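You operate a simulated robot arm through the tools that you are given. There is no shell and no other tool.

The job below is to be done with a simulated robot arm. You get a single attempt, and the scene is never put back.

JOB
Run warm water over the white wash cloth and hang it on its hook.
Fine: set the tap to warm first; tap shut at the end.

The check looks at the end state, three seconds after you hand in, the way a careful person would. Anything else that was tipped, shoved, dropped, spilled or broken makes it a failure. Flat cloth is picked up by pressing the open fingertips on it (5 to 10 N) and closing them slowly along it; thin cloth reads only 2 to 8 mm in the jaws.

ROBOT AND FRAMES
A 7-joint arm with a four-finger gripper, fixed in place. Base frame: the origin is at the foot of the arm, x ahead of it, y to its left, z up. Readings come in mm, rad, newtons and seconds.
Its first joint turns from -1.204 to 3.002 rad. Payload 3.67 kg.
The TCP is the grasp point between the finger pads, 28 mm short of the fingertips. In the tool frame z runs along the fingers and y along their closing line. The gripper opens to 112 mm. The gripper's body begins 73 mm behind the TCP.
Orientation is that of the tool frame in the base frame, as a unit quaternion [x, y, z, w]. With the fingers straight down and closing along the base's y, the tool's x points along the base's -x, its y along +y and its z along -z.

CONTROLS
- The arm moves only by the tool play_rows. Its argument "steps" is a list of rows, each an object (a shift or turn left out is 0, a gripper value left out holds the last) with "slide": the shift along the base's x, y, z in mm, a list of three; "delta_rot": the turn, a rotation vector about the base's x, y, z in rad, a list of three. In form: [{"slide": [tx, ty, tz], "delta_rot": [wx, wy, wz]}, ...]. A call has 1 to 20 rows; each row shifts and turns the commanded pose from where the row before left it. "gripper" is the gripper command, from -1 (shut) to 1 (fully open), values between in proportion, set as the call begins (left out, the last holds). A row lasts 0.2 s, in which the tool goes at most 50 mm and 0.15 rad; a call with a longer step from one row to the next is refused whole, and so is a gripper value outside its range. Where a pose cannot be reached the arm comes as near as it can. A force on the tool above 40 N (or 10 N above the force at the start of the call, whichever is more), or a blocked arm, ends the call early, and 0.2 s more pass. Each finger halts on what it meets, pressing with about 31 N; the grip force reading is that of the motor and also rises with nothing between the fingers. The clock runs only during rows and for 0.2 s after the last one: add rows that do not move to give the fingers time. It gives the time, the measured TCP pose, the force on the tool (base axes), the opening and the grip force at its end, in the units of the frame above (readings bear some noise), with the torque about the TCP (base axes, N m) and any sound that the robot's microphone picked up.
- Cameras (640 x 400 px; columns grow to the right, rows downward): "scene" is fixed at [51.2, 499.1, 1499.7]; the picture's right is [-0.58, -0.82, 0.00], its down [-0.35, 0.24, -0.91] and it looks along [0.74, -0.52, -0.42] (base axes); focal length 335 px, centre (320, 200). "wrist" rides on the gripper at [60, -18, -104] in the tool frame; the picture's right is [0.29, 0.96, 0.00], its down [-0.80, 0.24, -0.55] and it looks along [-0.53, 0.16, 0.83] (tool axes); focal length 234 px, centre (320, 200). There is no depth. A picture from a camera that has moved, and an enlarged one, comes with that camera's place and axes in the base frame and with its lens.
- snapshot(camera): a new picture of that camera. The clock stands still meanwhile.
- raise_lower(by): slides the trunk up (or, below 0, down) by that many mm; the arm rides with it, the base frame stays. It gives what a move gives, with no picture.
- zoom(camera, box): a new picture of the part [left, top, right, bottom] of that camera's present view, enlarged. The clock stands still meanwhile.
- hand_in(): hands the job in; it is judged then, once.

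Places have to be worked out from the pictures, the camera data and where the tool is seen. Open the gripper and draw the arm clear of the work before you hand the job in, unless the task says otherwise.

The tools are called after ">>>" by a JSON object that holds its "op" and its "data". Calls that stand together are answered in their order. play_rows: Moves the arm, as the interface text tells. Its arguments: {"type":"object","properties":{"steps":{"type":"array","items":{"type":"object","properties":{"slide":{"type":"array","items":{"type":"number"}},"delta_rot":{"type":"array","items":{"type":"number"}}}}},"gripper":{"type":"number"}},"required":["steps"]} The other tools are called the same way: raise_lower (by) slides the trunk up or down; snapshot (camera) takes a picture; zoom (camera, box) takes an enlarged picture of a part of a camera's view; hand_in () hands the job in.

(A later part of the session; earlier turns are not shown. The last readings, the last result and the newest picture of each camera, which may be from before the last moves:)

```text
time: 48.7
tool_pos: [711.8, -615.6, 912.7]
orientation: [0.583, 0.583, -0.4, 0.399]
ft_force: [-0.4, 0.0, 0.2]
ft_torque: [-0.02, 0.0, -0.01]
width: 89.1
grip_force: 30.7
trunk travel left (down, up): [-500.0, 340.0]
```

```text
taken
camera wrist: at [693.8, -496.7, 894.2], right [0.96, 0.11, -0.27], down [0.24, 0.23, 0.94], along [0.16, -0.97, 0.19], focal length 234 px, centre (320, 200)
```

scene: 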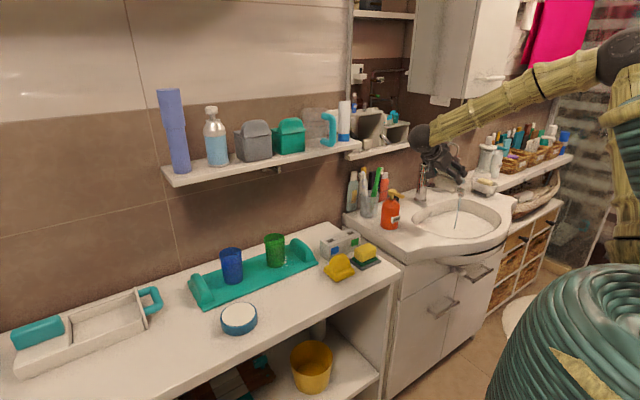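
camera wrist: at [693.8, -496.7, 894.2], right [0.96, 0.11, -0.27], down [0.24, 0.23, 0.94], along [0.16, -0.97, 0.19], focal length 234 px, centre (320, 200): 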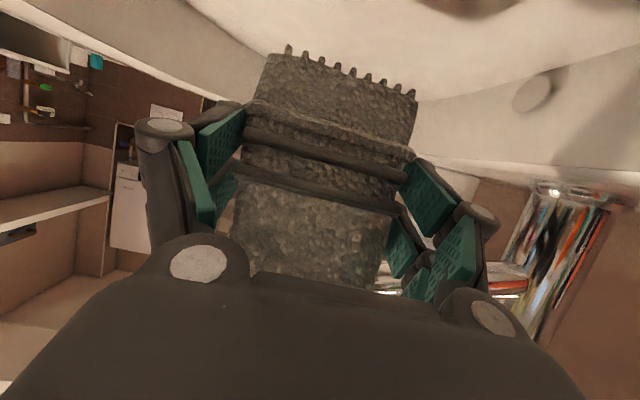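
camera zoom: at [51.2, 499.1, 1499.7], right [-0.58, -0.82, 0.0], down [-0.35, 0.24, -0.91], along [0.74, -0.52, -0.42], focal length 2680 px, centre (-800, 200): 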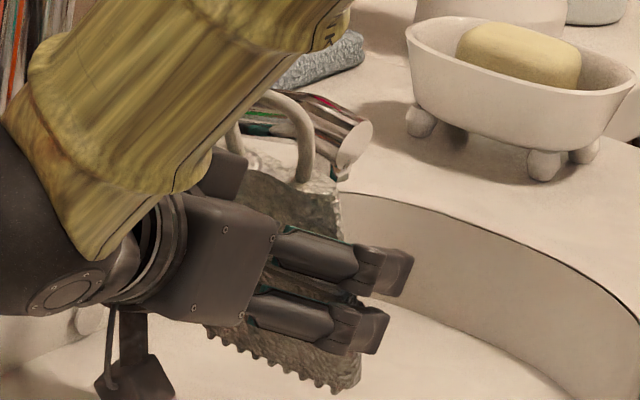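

The cloth is clearly wet (dark grey). I ease it out of the stream, raise it slightly and let it drip over the bowl for a few seconds.

>>> {"op": "play_rows", "data": {"steps": [{"slide": [0, 2, 8]}, {"slide": [0, 4, 10]}, {"slide": [0, 10, 12]}, {"slide": [0, 12, 12]}, {"slide": [0, 0, 0]}, {"slide": [0, 0, 0]}, {"slide": [0, 0, 0]}, {"slide": [0, 0, 0]}, {"slide": [0, 0, 0]}, {"slide": [0, 0, 0]}, {"slide": [0, 0, 0]}, {"slide": [0, 0, 0]}, {"slide": [0, 0, 0]}, {"slide": [0, 0, 0]}, {"slide": [0, 0, 0]}, {"slide": [0, 0, 0]}, {"slide": [0, 0, 0]}, {"slide": [0, 0, 0]}, {"slide": [0, 0, 0]}]}}

>>> {"op": "snapshot", "data": {"camera": "wrist"}}

>>> {"op": "zoom", "data": {"camera": "scene", "box": [400, 150, 520, 240]}}

```text
time: 52.7
tool_pos: [712.9, -587.2, 954.6]
orientation: [0.583, 0.584, -0.399, 0.399]
ft_force: [0.2, 0.0, -0.8]
ft_torque: [-0.01, 0.0, 0.01]
width: 88.7
grip_force: 30.8
trunk travel left (down, up): [-500.0, 340.0]
```

```text
taken
camera wrist: at [694.2, -468.2, 936.5], right [0.96, 0.11, -0.27], down [0.24, 0.23, 0.94], along [0.16, -0.97, 0.19], focal length 234 px, centre (320, 200)
```

wrist: 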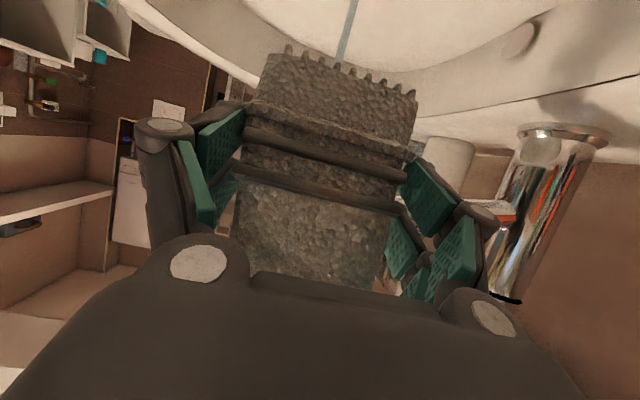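

```text
4.44 times, centred on (460, 195) of scene
camera zoom: at [51.2, 499.1, 1499.7], right [-0.58, -0.82, 0.0], down [-0.35, 0.24, -0.91], along [0.74, -0.52, -0.42], focal length 1489 px, centre (-302, 222)
```

zoom: 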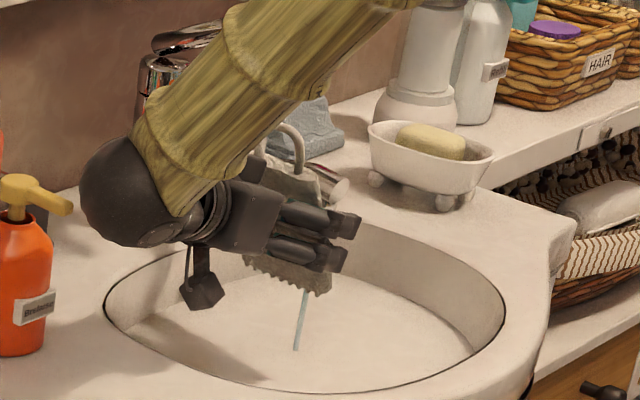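

Stream is clear again and the tap keeps running warm. I now carry the cloth up and over in front of the hook, turning back to heading 0.

>>> {"op": "play_rows", "data": {"steps": [{"slide": [0, 5, 40]}, {"slide": [-5, 5, 40]}, {"slide": [-10, 10, 38]}, {"slide": [-20, 40, 0], "delta_rot": [0, 0, 0.12]}, {"slide": [-20, 40, 0], "delta_rot": [0, 0, 0.12]}, {"slide": [-20, 40, 0], "delta_rot": [0, 0, 0.12]}, {"slide": [-20, 40, 0], "delta_rot": [0, 0, 0.12]}, {"slide": [-15, 43, 0], "delta_rot": [0, 0, 0.12]}, {"slide": [0, 45, 0], "delta_rot": [0, 0, 0.12]}, {"slide": [0, 45, 0], "delta_rot": [0, 0, 0.12]}, {"slide": [0, 45, 0], "delta_rot": [0, 0, 0.12]}, {"slide": [0, 45, 0], "delta_rot": [0, 0, 0.12]}, {"slide": [0, 45, 0], "delta_rot": [0, 0, 0.12]}, {"slide": [0, 45, 0], "delta_rot": [0, 0, 0.12]}, {"slide": [0, 45, 0], "delta_rot": [0, 0, 0.12]}, {"slide": [0, 45, 0], "delta_rot": [0, 0, 0.131]}, {"slide": [0, 45, 0], "delta_rot": [0, 0.1, 0]}, {"slide": [0, 5, 0], "delta_rot": [0, 0.1, 0]}, {"slide": [0, 0, 0]}]}}

>>> {"op": "snapshot", "data": {"camera": "wrist"}}

>>> {"op": "snapshot", "data": {"camera": "scene"}}

```text
time: 56.7
tool_pos: [601.5, 46.7, 1071.9]
orientation: [-0.002, 0.878, 0.0, 0.479]
ft_force: [1.0, 0.3, -0.2]
ft_torque: [-0.04, 0.01, -0.01]
width: 89.1
grip_force: 31.4
trunk travel left (down, up): [-500.0, 340.0]
```

```text
taken
camera wrist: at [482.1, 29.3, 1078.0], right [-0.16, 0.96, -0.24], down [-0.04, 0.24, 0.97], along [0.99, 0.16, 0.0], focal length 234 px, centre (320, 200)
```

wrist: 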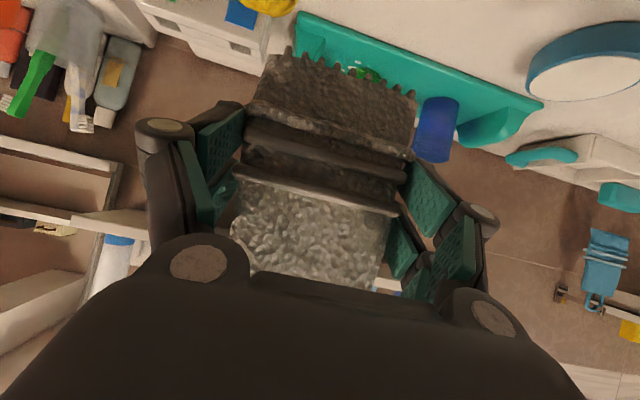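

```text
taken
```

scene: 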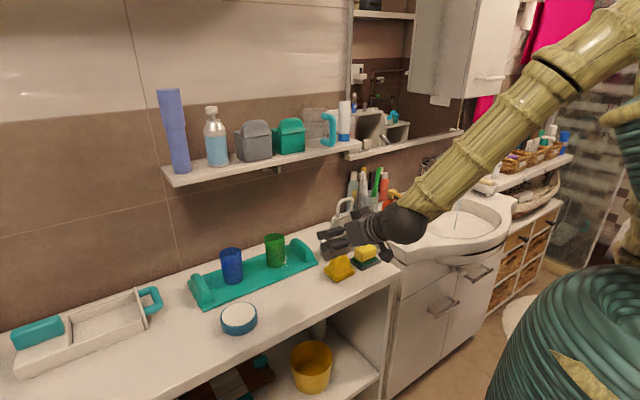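

The cloth is in front of the hook at distance. I zoom the scene camera on the loop and the hook to measure their relation.

>>> {"op": "zoom", "data": {"camera": "scene", "box": [310, 185, 390, 265]}}

>>> {"op": "zoom", "data": {"camera": "scene", "box": [260, 155, 300, 185]}}

```text
5.00 times, centred on (350, 225) of scene
camera zoom: at [51.2, 499.1, 1499.7], right [-0.58, -0.82, 0.0], down [-0.35, 0.24, -0.91], along [0.74, -0.52, -0.42], focal length 1675 px, centre (170, 75)
```

zoom: 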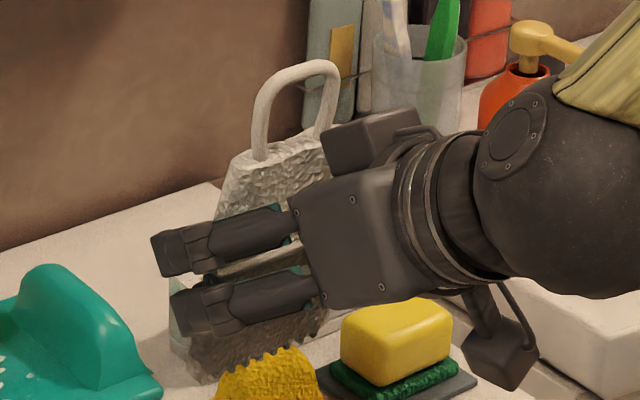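

```text
13.33 times, centred on (280, 170) of scene
camera zoom: at [51.2, 499.1, 1499.7], right [-0.58, -0.82, 0.0], down [-0.35, 0.24, -0.91], along [0.74, -0.52, -0.42], focal length 4467 px, centre (853, 600)
```

zoom: 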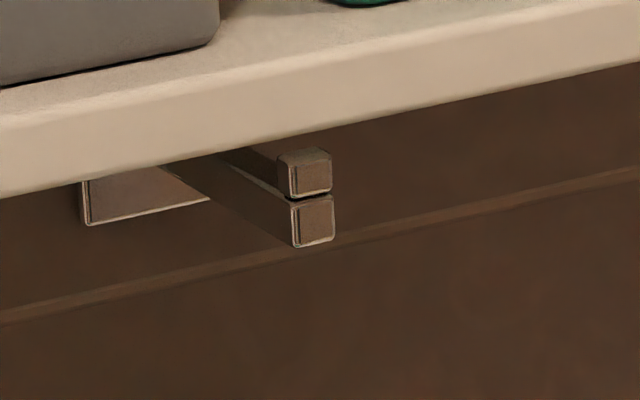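

Measured loop opening: about 59–98 mm above the TCP, centred ~3 mm to +y; hook tip spans z 1136–1159 at y ≈ 45.5, shelf underside ≈ 1181. I approach to TCP (870, 42.5, 1067), leaving the loop just short of the hook, and check alignment.

>>> {"op": "play_rows", "data": {"steps": [{"slide": [40, -1, 0]}, {"slide": [45, -1, -1]}, {"slide": [45, -1, -1]}, {"slide": [45, -1, -1]}, {"slide": [45, 0, -1]}, {"slide": [30, 0, -1]}, {"slide": [18, 0, 0]}, {"slide": [0, 0, 0]}]}}

>>> {"op": "zoom", "data": {"camera": "scene", "box": [250, 145, 330, 205]}}

>>> {"op": "snapshot", "data": {"camera": "wrist"}}

```text
time: 58.7
tool_pos: [872.5, 29.3, 1098.3]
orientation: [0.016, 0.872, 0.019, 0.489]
ft_force: [-3.8, -0.9, -0.9]
ft_torque: [0.08, -0.3, 0.07]
width: 89.1
grip_force: 30.7
trunk travel left (down, up): [-500.0, 340.0]
stopped in row 8: the arm was blocked; the commanded pose is now the measured one
```

```text
6.67 times, centred on (290, 175) of scene
camera zoom: at [51.2, 499.1, 1499.7], right [-0.58, -0.82, 0.0], down [-0.35, 0.24, -0.91], along [0.74, -0.52, -0.42], focal length 2233 px, centre (520, 367)
```

zoom: 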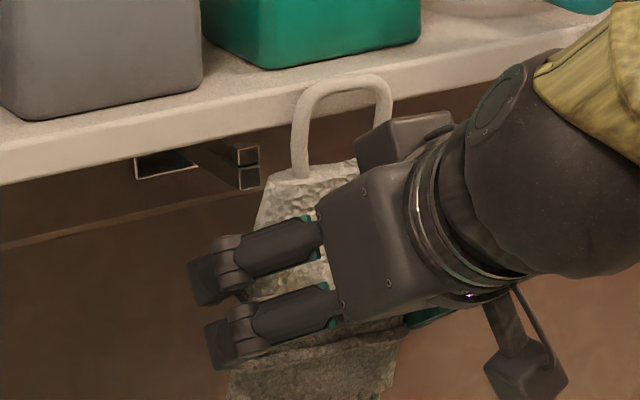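

```text
taken
camera wrist: at [752.5, 12.9, 1100.6], right [-0.14, 0.97, -0.2], down [-0.05, 0.19, 0.98], along [0.99, 0.15, 0.03], focal length 234 px, centre (320, 200)
```

wrist: 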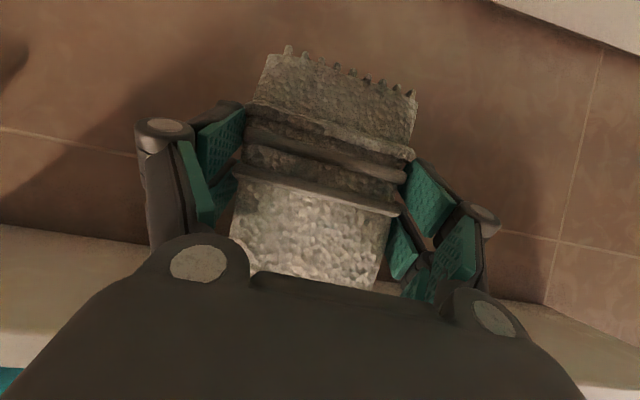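

The arm reports being blocked, with the TCP pushed up to z ≈ 1098 and y ≈ 29 although the tool force is small, so some other part of the arm may be touching something. I look at the whole scene before moving again.

>>> {"op": "snapshot", "data": {"camera": "scene"}}

>>> {"op": "zoom", "data": {"camera": "scene", "box": [320, 0, 640, 200]}}

```text
taken
```

scene: 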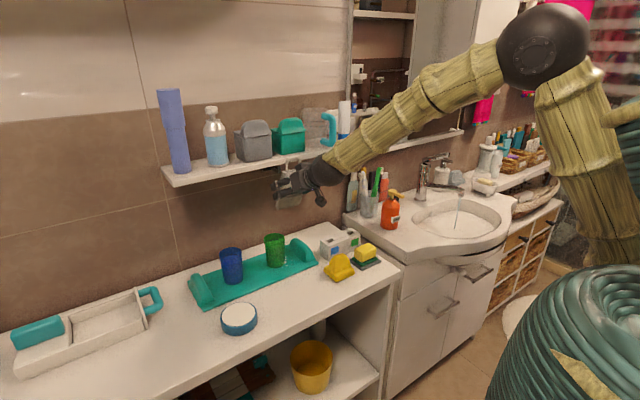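

```text
2.00 times, centred on (480, 100) of scene
camera zoom: at [51.2, 499.1, 1499.7], right [-0.58, -0.82, 0.0], down [-0.35, 0.24, -0.91], along [0.74, -0.52, -0.42], focal length 670 px, centre (0, 400)
```

zoom: 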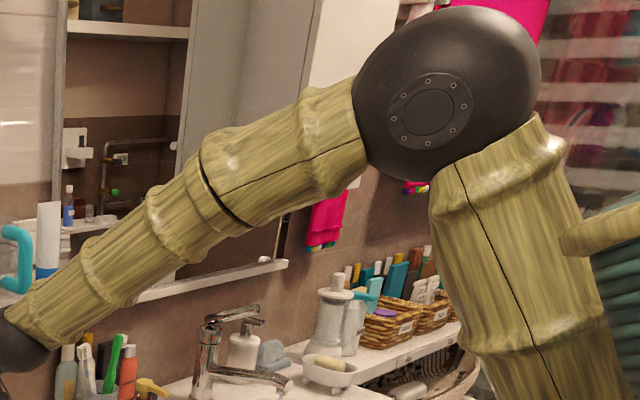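

The loop lightly touches the shelf's front edge (−3.8 N) and the arm is off its commanded line for some other reason. I back off 60 mm and see how well the arm tracks.

>>> {"op": "play_rows", "data": {"steps": [{"slide": [-20, 0, 0]}, {"slide": [-20, 0, 0]}, {"slide": [-20, 0, 0]}, {"slide": [0, 0, 0]}]}}

>>> {"op": "play_rows", "data": {"steps": [{"slide": [0, 3, -8]}, {"slide": [0, 5, -12]}, {"slide": [0, 5, -11]}, {"slide": [0, 0, 0]}]}}

>>> {"op": "snapshot", "data": {"camera": "scene"}}

```text
time: 59.7
tool_pos: [813.0, 32.1, 1096.9]
orientation: [0.014, 0.872, 0.018, 0.489]
ft_force: [-0.5, 0.9, 0.0]
ft_torque: [0.0, -0.02, 0.01]
width: 88.8
grip_force: 31.4
trunk travel left (down, up): [-500.0, 340.0]
```

```text
time: 60.7
tool_pos: [813.5, 39.1, 1078.5]
orientation: [0.022, 0.869, 0.026, 0.493]
ft_force: [-1.2, 0.1, -0.5]
ft_torque: [0.0, -0.02, -0.01]
width: 89.4
grip_force: 31.7
trunk travel left (down, up): [-500.0, 340.0]
```

```text
taken
```

scene: 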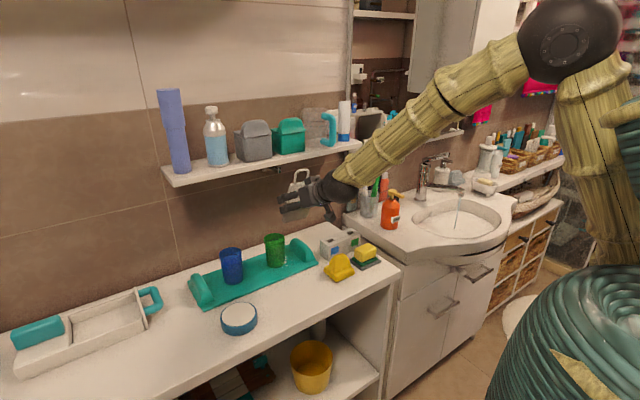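

Tracking is off by ~12 mm without any tool force, which may just be a slow-converging arm posture. I wait a second with still rows to see if it settles to the commanded pose.

>>> {"op": "play_rows", "data": {"steps": [{"slide": [0, 0, 0]}, {"slide": [0, 0, 0]}, {"slide": [0, 0, 0]}, {"slide": [0, 0, 0]}, {"slide": [0, 0, 0]}]}}

>>> {"op": "zoom", "data": {"camera": "scene", "box": [440, 0, 640, 280]}}

```text
time: 61.9
tool_pos: [814.3, 37.9, 1074.8]
orientation: [0.023, 0.871, 0.026, 0.491]
ft_force: [-0.7, 0.6, -0.1]
ft_torque: [0.01, 0.03, -0.02]
width: 88.9
grip_force: 31.0
trunk travel left (down, up): [-500.0, 340.0]
```

```text
1.43 times, centred on (540, 140) of scene
camera zoom: at [51.2, 499.1, 1499.7], right [-0.58, -0.82, 0.0], down [-0.35, 0.24, -0.91], along [0.74, -0.52, -0.42], focal length 479 px, centre (6, 286)
```

zoom: 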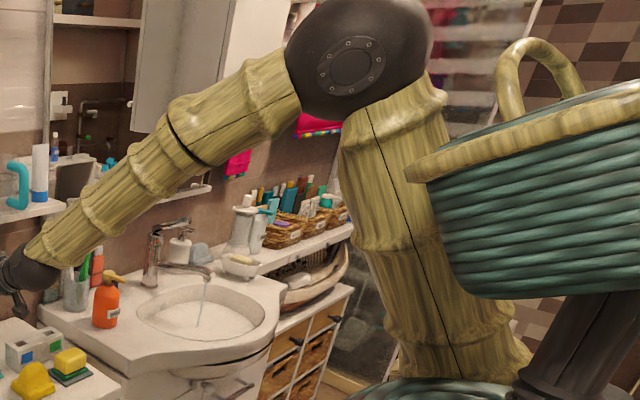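

There's a teal basket-like part beside the robot's upper arm, and the upper arm seems to be pressing against it in this posture. I retract to x ≈ 700 and check tracking there.

>>> {"op": "play_rows", "data": {"steps": [{"slide": [-35, 0, 0]}, {"slide": [-40, 0, 0]}, {"slide": [-40, 0, 0]}, {"slide": [0, 0, 0]}, {"slide": [0, 0, 0]}]}}

>>> {"op": "zoom", "data": {"camera": "scene", "box": [440, 0, 640, 280]}}

```text
time: 63.1
tool_pos: [698.5, 41.2, 1058.6]
orientation: [0.023, 0.877, 0.027, 0.479]
ft_force: [-0.3, 0.2, -0.4]
ft_torque: [-0.01, -0.01, 0.02]
width: 88.8
grip_force: 31.1
trunk travel left (down, up): [-500.0, 340.0]
```

```text
1.43 times, centred on (540, 140) of scene
camera zoom: at [51.2, 499.1, 1499.7], right [-0.58, -0.82, 0.0], down [-0.35, 0.24, -0.91], along [0.74, -0.52, -0.42], focal length 479 px, centre (6, 286)
```

zoom: 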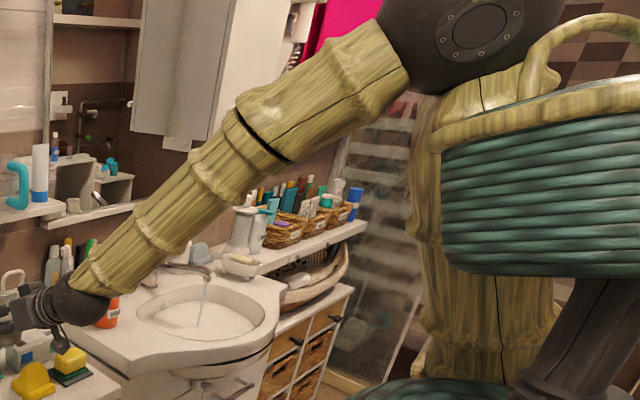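

The basket-like thing shifted between the two pictures, so it either belongs to the arm or is being pushed by it — I need to know. I look closer at it before moving on.

>>> {"op": "zoom", "data": {"camera": "scene", "box": [540, 0, 640, 140]}}

>>> {"op": "zoom", "data": {"camera": "scene", "box": [540, 120, 640, 400]}}

>>> {"op": "snapshot", "data": {"camera": "scene"}}

```text
2.86 times, centred on (590, 70) of scene
camera zoom: at [51.2, 499.1, 1499.7], right [-0.58, -0.82, 0.0], down [-0.35, 0.24, -0.91], along [0.74, -0.52, -0.42], focal length 957 px, centre (-451, 571)
```

zoom: 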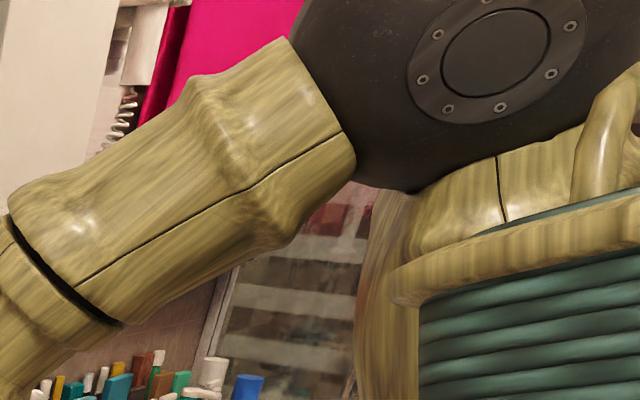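

```text
1.43 times, centred on (590, 260) of scene
camera zoom: at [51.2, 499.1, 1499.7], right [-0.58, -0.82, 0.0], down [-0.35, 0.24, -0.91], along [0.74, -0.52, -0.42], focal length 479 px, centre (-66, 114)
```

zoom: 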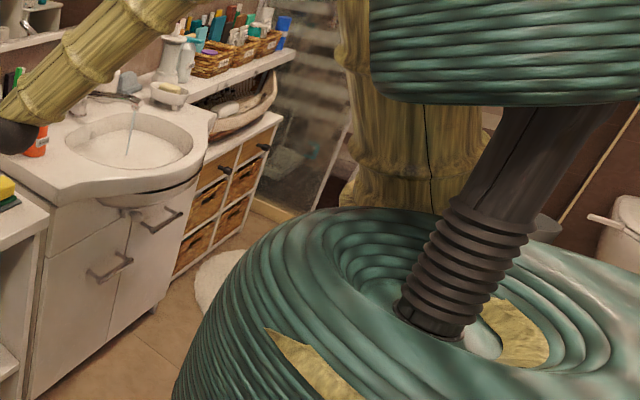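

```text
taken
```

scene: 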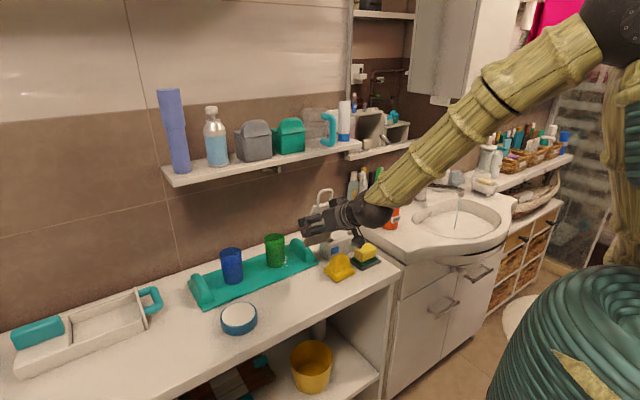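

It's the robot's own head on a bellows neck — the raised upper arm was bumping its own head in this posture. Raising the trunk will make the upper arm lean forward and away from it, so I first retract to x ≈ 610, then raise the trunk by 250 mm.

>>> {"op": "play_rows", "data": {"steps": [{"slide": [-40, 0, 0]}, {"slide": [-45, 0, 0]}, {"slide": [0, 0, 0]}]}}

>>> {"op": "raise_lower", "data": {"by": 250}}

>>> {"op": "snapshot", "data": {"camera": "scene"}}

```text
time: 63.9
tool_pos: [613.7, 44.4, 1066.2]
orientation: [0.014, 0.872, 0.017, 0.488]
ft_force: [0.4, -0.6, -0.9]
ft_torque: [-0.01, -0.01, -0.03]
width: 89.0
grip_force: 31.3
trunk travel left (down, up): [-500.0, 340.0]
```

```text
time: 66.5
tool_pos: [612.3, 43.1, 1315.7]
orientation: [0.014, 0.872, 0.018, 0.489]
ft_force: [1.3, 0.2, -0.1]
ft_torque: [0.02, 0.0, 0.0]
width: 89.1
grip_force: 31.0
trunk travel left (down, up): [-750.0, 90.0]
```

```text
taken
```

scene: 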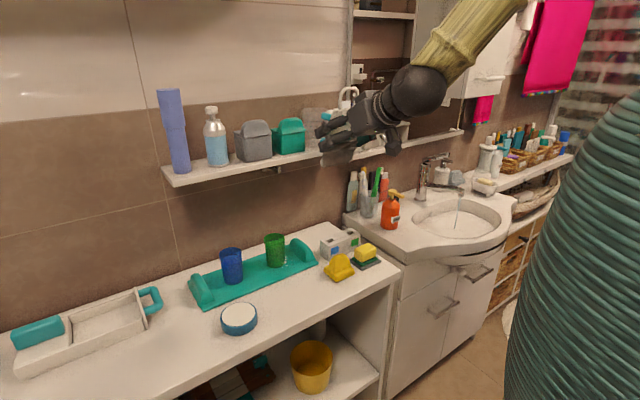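

Trunk is up. I correct the small orientation drift and lower the tool back to z ≈ 1067 at x ≈ 612, checking tracking.

>>> {"op": "play_rows", "data": {"steps": [{"slide": [0, 0, -40], "delta_rot": [-0.045, 0.022, 0.007]}, {"slide": [0, 0, -42]}, {"slide": [0, 0, -42]}, {"slide": [0, 0, -42]}, {"slide": [0, 0, -42]}, {"slide": [0, 0, -41]}, {"slide": [0, 0, 0]}, {"slide": [0, 0, 0]}]}}

>>> {"op": "snapshot", "data": {"camera": "scene"}}

```text
time: 68.3
tool_pos: [620.6, 38.5, 1075.4]
orientation: [0.024, 0.878, 0.012, 0.477]
ft_force: [0.4, 0.1, -0.8]
ft_torque: [-0.05, 0.01, -0.01]
width: 89.0
grip_force: 31.1
trunk travel left (down, up): [-750.0, 90.0]
```

```text
taken
```

scene: 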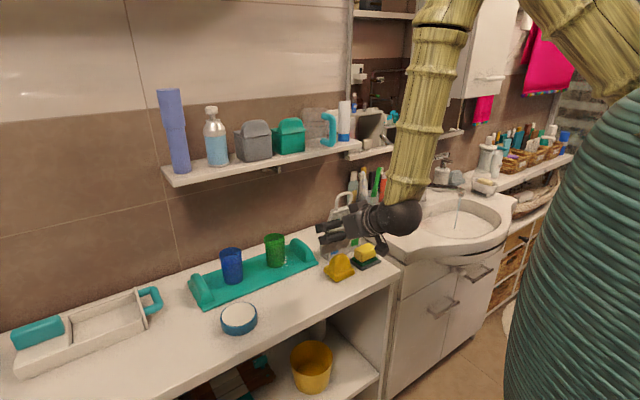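

Still off by about 8 mm; I wait a little to see whether it converges.

>>> {"op": "play_rows", "data": {"steps": [{"slide": [0, 0, 0]}, {"slide": [0, 0, 0]}, {"slide": [0, 0, 0]}, {"slide": [0, 0, 0]}]}}

>>> {"op": "play_rows", "data": {"steps": [{"slide": [20, 0, 0]}, {"slide": [20, 0, 0]}, {"slide": [20, 0, 0]}, {"slide": [0, 0, 0]}, {"slide": [0, 0, 0]}]}}

```text
time: 69.3
tool_pos: [621.4, 36.0, 1074.5]
orientation: [0.025, 0.879, 0.008, 0.476]
ft_force: [0.7, -0.7, -1.0]
ft_torque: [0.02, -0.01, -0.03]
width: 89.1
grip_force: 31.1
trunk travel left (down, up): [-750.0, 90.0]
```

```text
time: 70.5
tool_pos: [677.8, 39.4, 1071.3]
orientation: [0.013, 0.878, 0.005, 0.479]
ft_force: [-0.3, 0.5, -0.1]
ft_torque: [-0.02, 0.03, 0.02]
width: 89.0
grip_force: 31.3
trunk travel left (down, up): [-750.0, 90.0]
```

The error shrinks as the arm extends now. I continue forward to x ≈ 780 and check again.

>>> {"op": "play_rows", "data": {"steps": [{"slide": [25, 0, 0]}, {"slide": [25, 0, 0]}, {"slide": [25, 0, 0]}, {"slide": [25, 0, 0]}, {"slide": [0, 0, 0]}, {"slide": [0, 0, 0]}]}}

>>> {"op": "snapshot", "data": {"camera": "scene"}}

```text
time: 71.9
tool_pos: [775.5, 40.8, 1065.3]
orientation: [0.005, 0.878, 0.0, 0.478]
ft_force: [0.3, 0.5, -0.6]
ft_torque: [-0.02, 0.02, 0.01]
width: 89.0
grip_force: 30.9
trunk travel left (down, up): [-750.0, 90.0]
```

```text
taken
```

scene: 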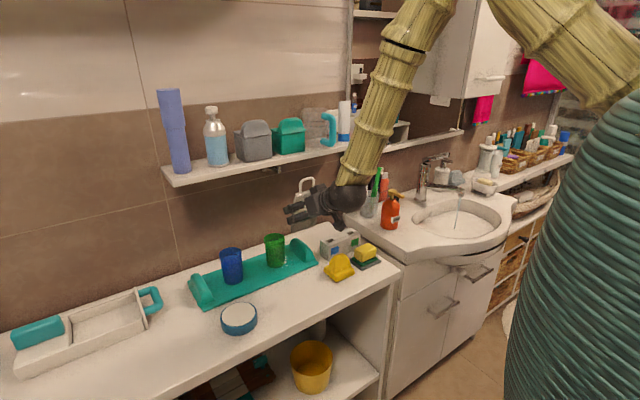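

Tracking is now within ~3 mm. I continue to x ≈ 862 so the loop is just in front of the shelf edge, and check alignment with the hook.

>>> {"op": "play_rows", "data": {"steps": [{"slide": [25, 0, 0]}, {"slide": [25, 0, 0]}, {"slide": [25, 0, 0]}, {"slide": [12, 0, 0]}, {"slide": [0, 0, 0]}, {"slide": [0, 0, 0]}]}}

>>> {"op": "zoom", "data": {"camera": "scene", "box": [250, 145, 330, 205]}}

>>> {"op": "snapshot", "data": {"camera": "wrist"}}

```text
time: 73.3
tool_pos: [859.4, 42.8, 1064.9]
orientation: [0.003, 0.879, -0.001, 0.478]
ft_force: [-0.1, -0.2, -0.5]
ft_torque: [-0.01, 0.03, -0.01]
width: 89.3
grip_force: 31.2
trunk travel left (down, up): [-750.0, 90.0]
```

```text
6.67 times, centred on (290, 175) of scene
camera zoom: at [51.2, 499.1, 1499.7], right [-0.58, -0.82, 0.0], down [-0.35, 0.24, -0.91], along [0.74, -0.52, -0.42], focal length 2233 px, centre (520, 367)
```

zoom: 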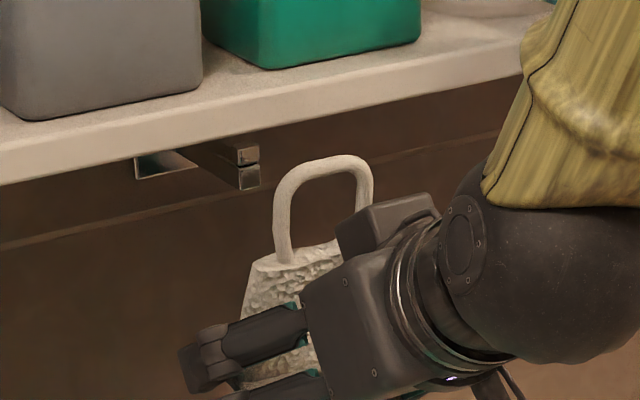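

```text
taken
camera wrist: at [740.0, 25.5, 1072.3], right [-0.15, 0.96, -0.24], down [-0.03, 0.24, 0.97], along [0.99, 0.15, -0.01], focal length 234 px, centre (320, 200)
```

wrist: 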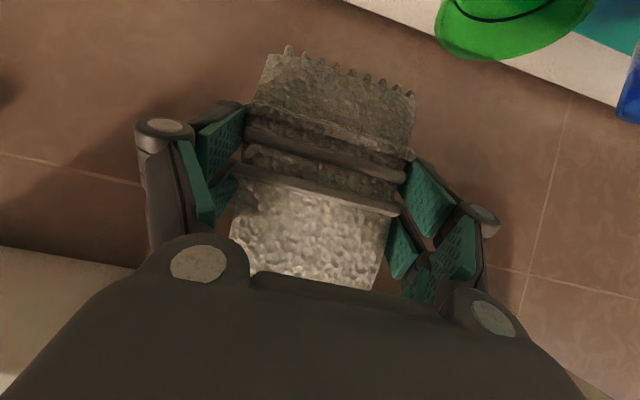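

Alignment looks right: loop opening (scene frame) z 1133–1171, y 47.6 vs hook tip z 1142–1163, y 46.6, with ~6 mm under the shelf. I advance 40 mm in small steps and check.

>>> {"op": "play_rows", "data": {"steps": [{"slide": [10, 0, 0]}, {"slide": [10, 0, 0]}, {"slide": [10, 0, 0]}, {"slide": [10, 0, 0]}, {"slide": [0, 0, 0]}]}}

>>> {"op": "zoom", "data": {"camera": "scene", "box": [250, 145, 330, 205]}}

```text
time: 74.5
tool_pos: [900.7, 42.7, 1067.7]
orientation: [0.002, 0.878, 0.0, 0.479]
ft_force: [-1.3, 0.0, -1.1]
ft_torque: [0.0, 0.01, -0.02]
width: 89.1
grip_force: 31.4
trunk travel left (down, up): [-750.0, 90.0]
```

```text
6.67 times, centred on (290, 175) of scene
camera zoom: at [51.2, 499.1, 1499.7], right [-0.58, -0.82, 0.0], down [-0.35, 0.24, -0.91], along [0.74, -0.52, -0.42], focal length 2233 px, centre (520, 367)
```

zoom: 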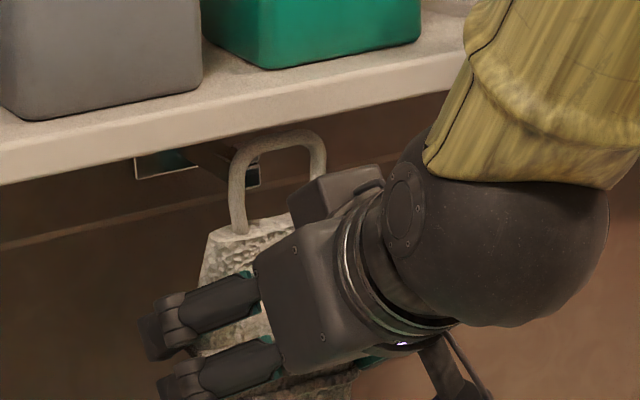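

Still aligned (opening centre y 46.6, z ≈ 1152) and no contact force. I advance another 45 mm in small steps to pass the loop over the lip.

>>> {"op": "play_rows", "data": {"steps": [{"slide": [8, 0, -0.5]}, {"slide": [8, 0, -0.5]}, {"slide": [8, 0, 0]}, {"slide": [0, 0, 0]}]}}

>>> {"op": "zoom", "data": {"camera": "scene", "box": [255, 145, 315, 190]}}

```text
time: 75.5
tool_pos: [925.2, 41.6, 1066.4]
orientation: [0.004, 0.878, -0.001, 0.478]
ft_force: [0.7, 0.7, -0.3]
ft_torque: [-0.03, -0.01, 0.01]
width: 89.0
grip_force: 30.4
trunk travel left (down, up): [-750.0, 90.0]
```

```text
8.89 times, centred on (285, 168) of scene
camera zoom: at [51.2, 499.1, 1499.7], right [-0.58, -0.82, 0.0], down [-0.35, 0.24, -0.91], along [0.74, -0.52, -0.42], focal length 2978 px, centre (631, 489)
```

zoom: 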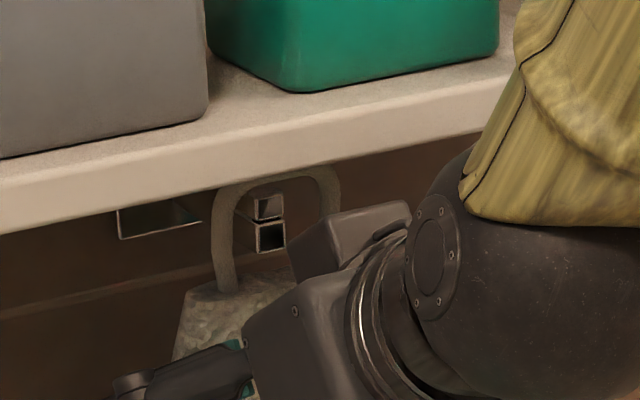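

The hook's tip is now visible inside the loop opening, slightly to +y of centre. I advance 22 mm more with a 3 mm shift to +y.

>>> {"op": "play_rows", "data": {"steps": [{"slide": [6, 2, 0]}, {"slide": [8, 1, 0]}, {"slide": [8, 0, 0]}, {"slide": [0, 0, 0]}]}}

>>> {"op": "zoom", "data": {"camera": "scene", "box": [255, 145, 315, 190]}}

>>> {"op": "snapshot", "data": {"camera": "wrist"}}

```text
time: 76.5
tool_pos: [948.0, 39.9, 1068.3]
orientation: [0.006, 0.878, 0.001, 0.48]
ft_force: [0.1, 0.1, -0.7]
ft_torque: [0.0, 0.0, 0.01]
width: 89.1
grip_force: 30.9
trunk travel left (down, up): [-750.0, 90.0]
```

```text
8.89 times, centred on (285, 168) of scene
camera zoom: at [51.2, 499.1, 1499.7], right [-0.58, -0.82, 0.0], down [-0.35, 0.24, -0.91], along [0.74, -0.52, -0.42], focal length 2978 px, centre (631, 489)
```

zoom: 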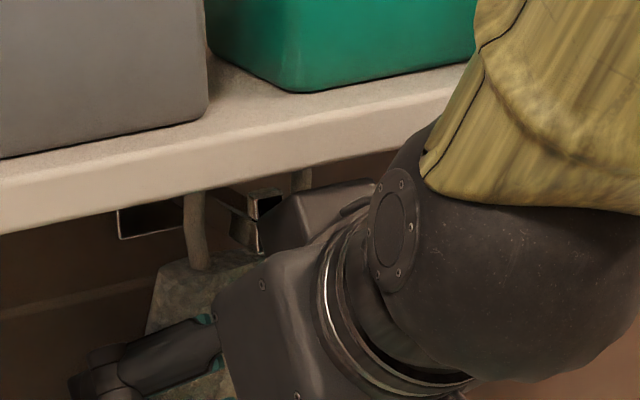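

```text
taken
camera wrist: at [827.9, 23.8, 1072.8], right [-0.14, 0.96, -0.23], down [-0.03, 0.23, 0.97], along [0.99, 0.15, 0.0], focal length 234 px, centre (320, 200)
```

wrist: 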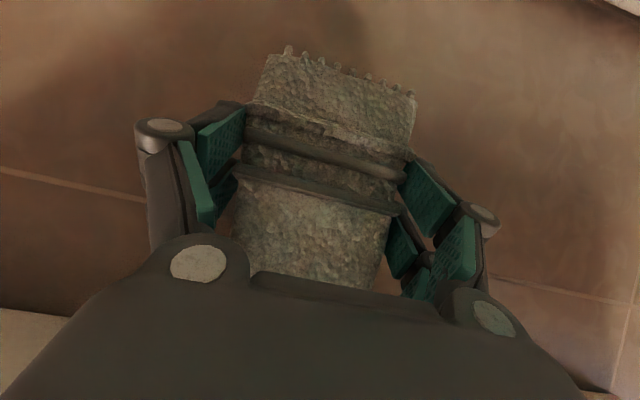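

The loop is now behind the hook's lip, around the bar. I shift ~5 mm to +y to centre it and lower in small steps until the loop bears on the bar.

>>> {"op": "play_rows", "data": {"steps": [{"slide": [0, 3, 0]}, {"slide": [0, 3, 0]}, {"slide": [0, 0, -3]}, {"slide": [0, 0, -3]}, {"slide": [0, 0, -3]}, {"slide": [0, 0, 0]}]}}

>>> {"op": "zoom", "data": {"camera": "scene", "box": [255, 145, 315, 190]}}

```text
time: 77.9
tool_pos: [950.3, 38.6, 1059.5]
orientation: [0.014, 0.879, 0.002, 0.477]
ft_force: [-0.2, 0.5, 0.6]
ft_torque: [0.01, -0.03, 0.03]
width: 89.0
grip_force: 31.2
trunk travel left (down, up): [-750.0, 90.0]
```

```text
8.89 times, centred on (285, 168) of scene
camera zoom: at [51.2, 499.1, 1499.7], right [-0.58, -0.82, 0.0], down [-0.35, 0.24, -0.91], along [0.74, -0.52, -0.42], focal length 2978 px, centre (631, 489)
```

zoom: 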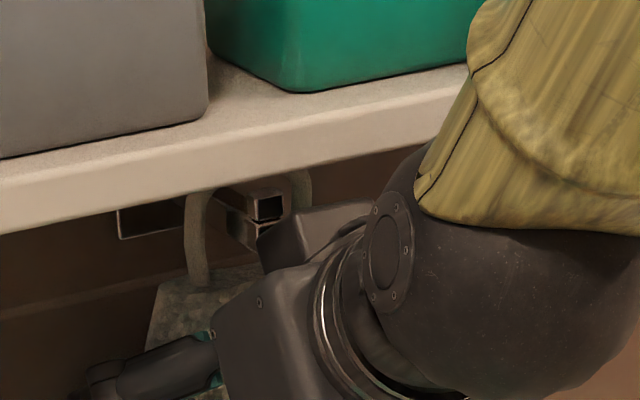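

The tool isn't following in +y (the arm itself is limited), but the loop still encloses the bar with margin. I cancel that futile shift and lower further, watching for the loop to bear on the bar.

>>> {"op": "play_rows", "data": {"steps": [{"slide": [0, -6, 0]}, {"slide": [0, 0, -3]}, {"slide": [0, 0, -3]}, {"slide": [0, 0, -3]}, {"slide": [0, 0, 0]}]}}

>>> {"op": "zoom", "data": {"camera": "scene", "box": [255, 145, 315, 190]}}

```text
time: 79.1
tool_pos: [949.5, 33.9, 1052.1]
orientation: [0.011, 0.877, 0.0, 0.481]
ft_force: [4.5, 1.8, 18.5]
ft_torque: [-0.15, 0.7, -0.09]
width: 89.1
grip_force: 31.7
trunk travel left (down, up): [-750.0, 90.0]
```

```text
8.89 times, centred on (285, 168) of scene
camera zoom: at [51.2, 499.1, 1499.7], right [-0.58, -0.82, 0.0], down [-0.35, 0.24, -0.91], along [0.74, -0.52, -0.42], focal length 2978 px, centre (631, 489)
```

zoom: 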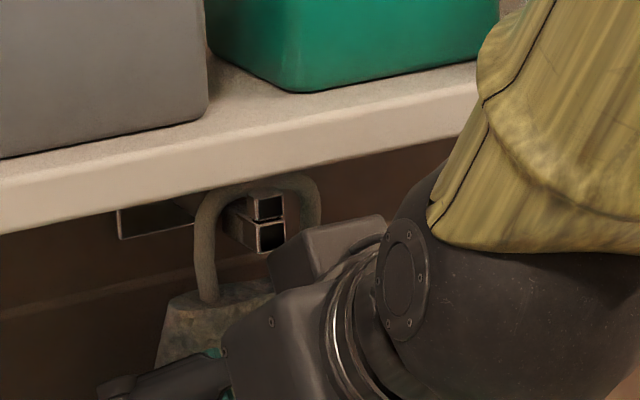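

The loop now bears on the bar (18 N upward), sitting ~9 mm off-centre in y. I lift 4 mm to unload it and try to shift to +y before final seating.

>>> {"op": "play_rows", "data": {"steps": [{"slide": [0, 0, 4]}, {"slide": [0, 6, 0]}, {"slide": [0, 6, 0]}, {"slide": [0, 0, 0]}]}}

>>> {"op": "zoom", "data": {"camera": "scene", "box": [255, 145, 315, 190]}}

>>> {"op": "snapshot", "data": {"camera": "scene"}}

```text
time: 80.1
tool_pos: [945.6, 45.6, 1048.1]
orientation: [0.011, 0.879, 0.0, 0.476]
ft_force: [-0.8, -11.8, 27.5]
ft_torque: [1.16, 0.37, 0.21]
width: 90.1
grip_force: 30.4
trunk travel left (down, up): [-750.0, 90.0]
```

```text
8.89 times, centred on (285, 168) of scene
camera zoom: at [51.2, 499.1, 1499.7], right [-0.58, -0.82, 0.0], down [-0.35, 0.24, -0.91], along [0.74, -0.52, -0.42], focal length 2978 px, centre (631, 489)
```

zoom: 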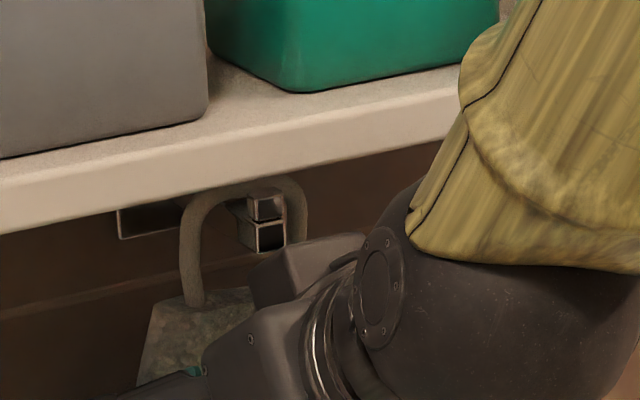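

```text
taken
```

scene: 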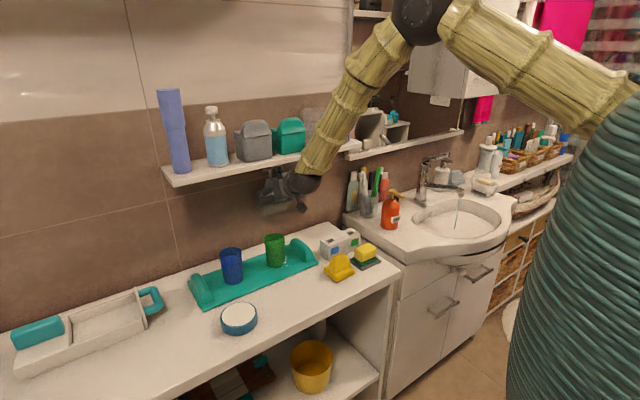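

It slipped over: the tool is now at y ≈ 45.6 so the loop is centred on the bar, but pressing down with 27 N. I relieve that by raising a few millimetres before releasing.

>>> {"op": "play_rows", "data": {"steps": [{"slide": [0, 0, 2]}, {"slide": [0, 0, 2]}, {"slide": [0, 0, 0]}]}}

>>> {"op": "zoom", "data": {"camera": "scene", "box": [255, 145, 315, 190]}}

>>> {"op": "snapshot", "data": {"camera": "wrist"}}

```text
time: 80.9
tool_pos: [945.3, 46.9, 1050.7]
orientation: [0.011, 0.88, 0.001, 0.474]
ft_force: [-3.3, -4.9, 12.9]
ft_torque: [0.46, -0.15, 0.07]
width: 89.7
grip_force: 31.1
trunk travel left (down, up): [-750.0, 90.0]
```

```text
8.89 times, centred on (285, 168) of scene
camera zoom: at [51.2, 499.1, 1499.7], right [-0.58, -0.82, 0.0], down [-0.35, 0.24, -0.91], along [0.74, -0.52, -0.42], focal length 2978 px, centre (631, 489)
```

zoom: 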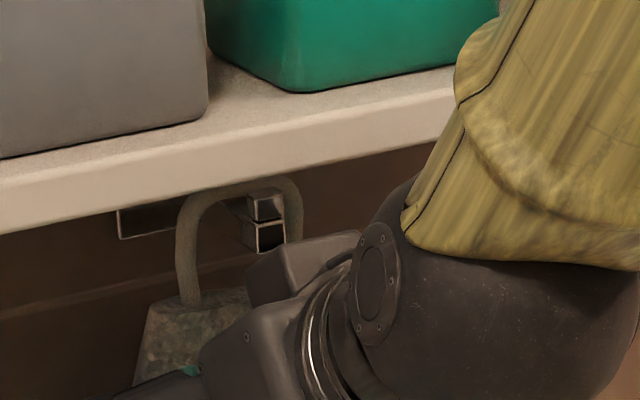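

```text
taken
camera wrist: at [825.7, 31.4, 1056.5], right [-0.14, 0.96, -0.23], down [-0.02, 0.23, 0.97], along [0.99, 0.14, -0.01], focal length 234 px, centre (320, 200)
```

wrist: 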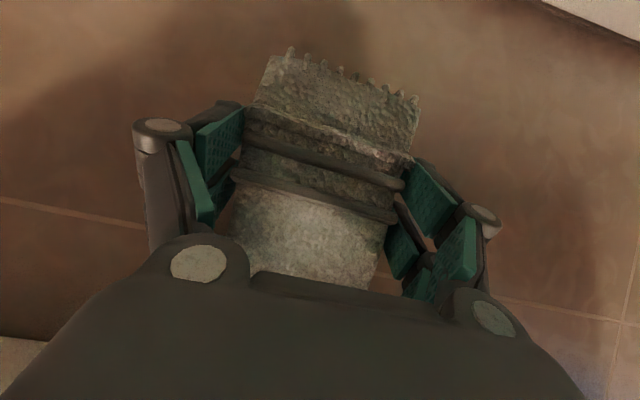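

Force is down to 13 N; I raise 1.5 mm more and then open the jaws fully, holding still.

>>> {"op": "play_rows", "data": {"steps": [{"slide": [0, 0, 1.5]}, {"slide": [0, 0, 0]}]}}

>>> {"op": "play_rows", "data": {"steps": [{"slide": [0, 0, 0]}, {"slide": [0, 0, 0]}, {"slide": [0, 0, 0]}], "gripper": 1}}

>>> {"op": "snapshot", "data": {"camera": "wrist"}}

>>> {"op": "zoom", "data": {"camera": "scene", "box": [245, 145, 315, 215]}}

```text
time: 81.5
tool_pos: [946.2, 47.6, 1050.3]
orientation: [0.012, 0.881, 0.0, 0.473]
ft_force: [-2.1, -1.4, 4.0]
ft_torque: [0.16, -0.11, 0.0]
width: 89.6
grip_force: 31.0
trunk travel left (down, up): [-750.0, 90.0]
```

```text
time: 82.3
tool_pos: [947.4, 46.7, 1051.6]
orientation: [0.012, 0.881, 0.001, 0.474]
ft_force: [-0.3, 0.2, -0.4]
ft_torque: [0.02, -0.03, 0.01]
width: 112.0
grip_force: 0.0
trunk travel left (down, up): [-750.0, 90.0]
```

```text
taken
camera wrist: at [827.6, 31.7, 1058.6], right [-0.14, 0.96, -0.23], down [-0.02, 0.23, 0.97], along [0.99, 0.14, -0.01], focal length 234 px, centre (320, 200)
```

wrist: 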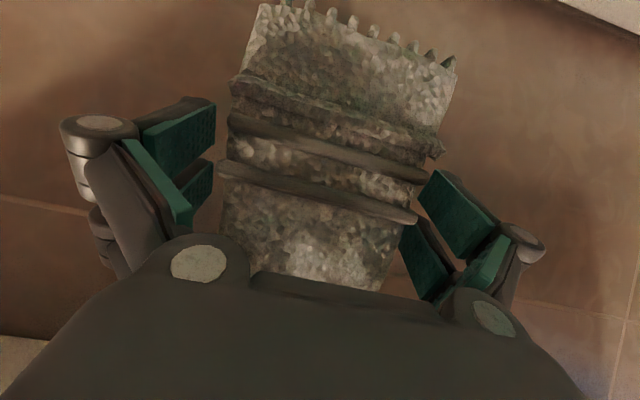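

```text
5.71 times, centred on (280, 180) of scene
camera zoom: at [51.2, 499.1, 1499.7], right [-0.58, -0.82, 0.0], down [-0.35, 0.24, -0.91], along [0.74, -0.52, -0.42], focal length 1914 px, centre (549, 314)
```

zoom: 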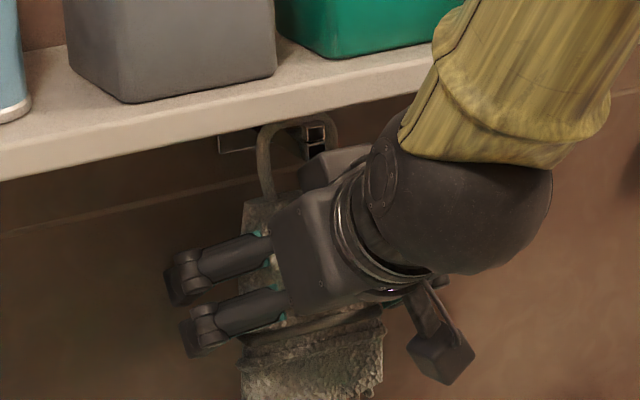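

The cloth is released and hangs from the hook, swinging a bit forward. I wait still for about 1.5 s for it to settle before withdrawing.

>>> {"op": "play_rows", "data": {"steps": [{"slide": [0, 0, 0]}, {"slide": [0, 0, 0]}, {"slide": [0, 0, 0]}, {"slide": [0, 0, 0]}, {"slide": [0, 0, 0]}, {"slide": [0, 0, 0]}, {"slide": [0, 0, 0]}]}}

>>> {"op": "snapshot", "data": {"camera": "wrist"}}

>>> {"op": "zoom", "data": {"camera": "scene", "box": [245, 145, 315, 215]}}

```text
time: 83.9
tool_pos: [947.7, 45.8, 1053.8]
orientation: [0.013, 0.88, 0.0, 0.475]
ft_force: [0.2, 1.4, -0.6]
ft_torque: [-0.01, 0.0, -0.01]
width: 112.0
grip_force: 0.0
trunk travel left (down, up): [-750.0, 90.0]
```

```text
taken
camera wrist: at [828.5, 31.0, 1060.5], right [-0.14, 0.96, -0.23], down [-0.02, 0.23, 0.97], along [0.99, 0.14, -0.01], focal length 234 px, centre (320, 200)
```

wrist: 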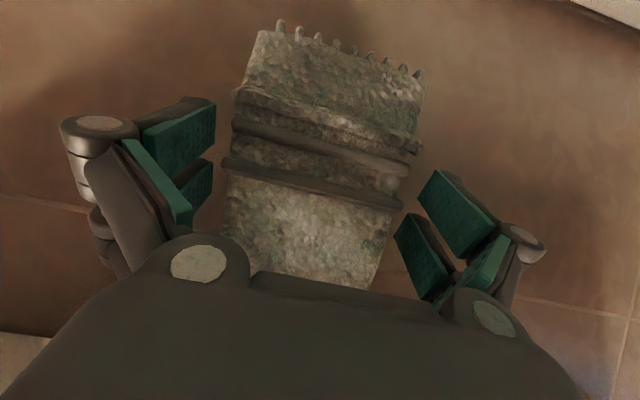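

```text
5.71 times, centred on (280, 180) of scene
camera zoom: at [51.2, 499.1, 1499.7], right [-0.58, -0.82, 0.0], down [-0.35, 0.24, -0.91], along [0.74, -0.52, -0.42], focal length 1914 px, centre (549, 314)
```

zoom: 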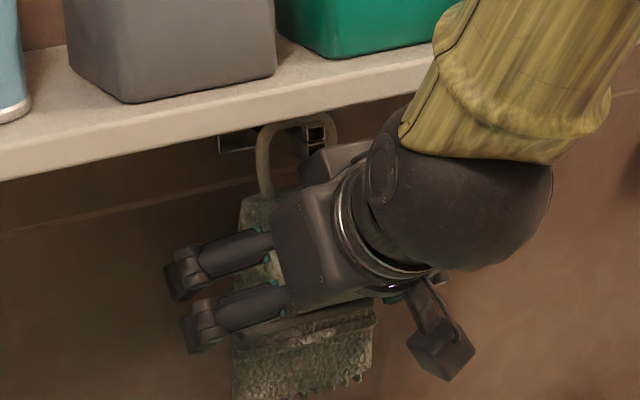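

The cloth hangs clear of both fingers (about 11 and 16 mm margins). I withdraw slowly along −x, trimming the commanded y back toward the measured value so the hand doesn't slip sideways.

>>> {"op": "play_rows", "data": {"steps": [{"slide": [-8, -4, 0]}, {"slide": [-10, -3, -1]}, {"slide": [-10, -2, -1]}, {"slide": [0, 0, 0]}]}}

>>> {"op": "snapshot", "data": {"camera": "wrist"}}

```text
time: 84.9
tool_pos: [917.2, 37.7, 1040.5]
orientation: [0.01, 0.883, 0.0, 0.47]
ft_force: [-0.3, 0.8, 0.2]
ft_torque: [0.01, -0.03, 0.01]
width: 112.0
grip_force: 0.0
trunk travel left (down, up): [-750.0, 90.0]
```

```text
taken
camera wrist: at [797.3, 22.7, 1049.0], right [-0.14, 0.96, -0.23], down [-0.01, 0.23, 0.97], along [0.99, 0.14, -0.02], focal length 234 px, centre (320, 200)
```

wrist: 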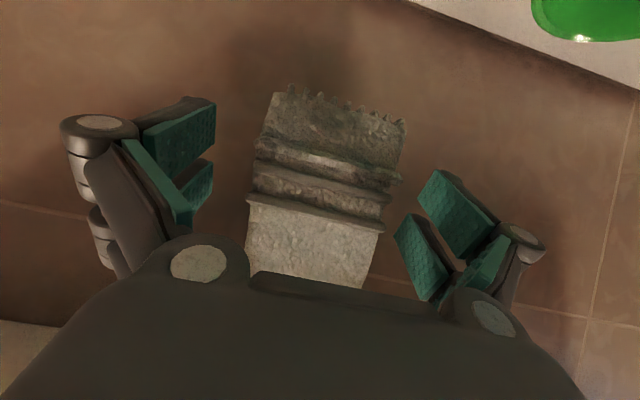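

The cloth is centred between the fingers and untouched. I continue straight back another 110 mm.

>>> {"op": "play_rows", "data": {"steps": [{"slide": [-15, 0, 0]}, {"slide": [-20, 0, 0]}, {"slide": [-25, 0, 0]}, {"slide": [-25, 0, 0]}, {"slide": [-25, 0, 0]}, {"slide": [0, 0, 0]}]}}

>>> {"op": "snapshot", "data": {"camera": "wrist"}}

>>> {"op": "snapshot", "data": {"camera": "scene"}}

>>> {"op": "zoom", "data": {"camera": "scene", "box": [245, 145, 335, 235]}}

```text
time: 86.1
tool_pos: [778.1, 32.6, 954.9]
orientation: [0.015, 0.91, -0.001, 0.415]
ft_force: [0.2, 0.1, -0.3]
ft_torque: [0.02, 0.01, -0.01]
width: 112.0
grip_force: 0.1
trunk travel left (down, up): [-750.0, 90.0]
stopped in row 6: the arm was blocked; the commanded pose is now the measured one
```

```text
taken
camera wrist: at [659.6, 19.2, 977.5], right [-0.16, 0.96, -0.21], down [0.11, 0.23, 0.97], along [0.98, 0.13, -0.14], focal length 234 px, centre (320, 200)
```

wrist: 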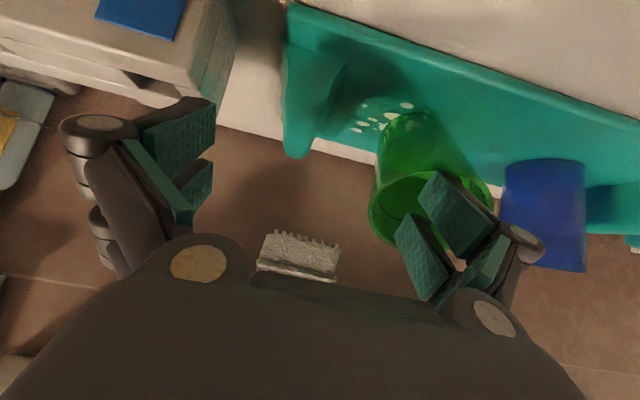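

```text
taken
```

scene: 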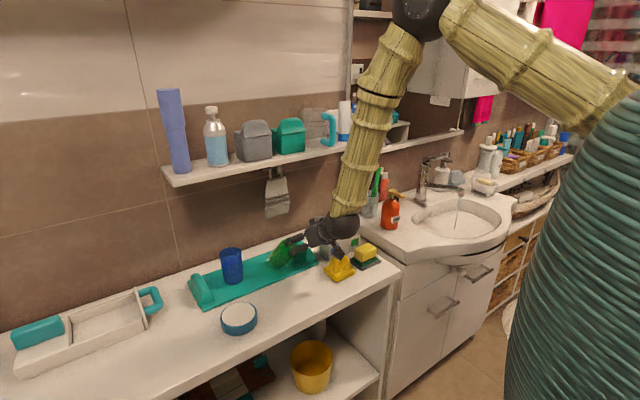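

```text
4.44 times, centred on (290, 190) of scene
camera zoom: at [51.2, 499.1, 1499.7], right [-0.58, -0.82, 0.0], down [-0.35, 0.24, -0.91], along [0.74, -0.52, -0.42], focal length 1489 px, centre (453, 244)
```

zoom: 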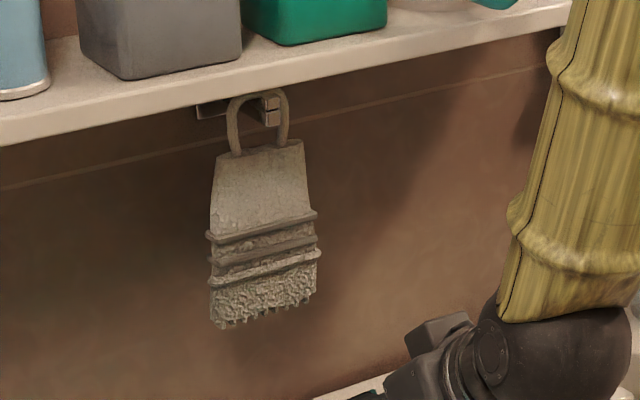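

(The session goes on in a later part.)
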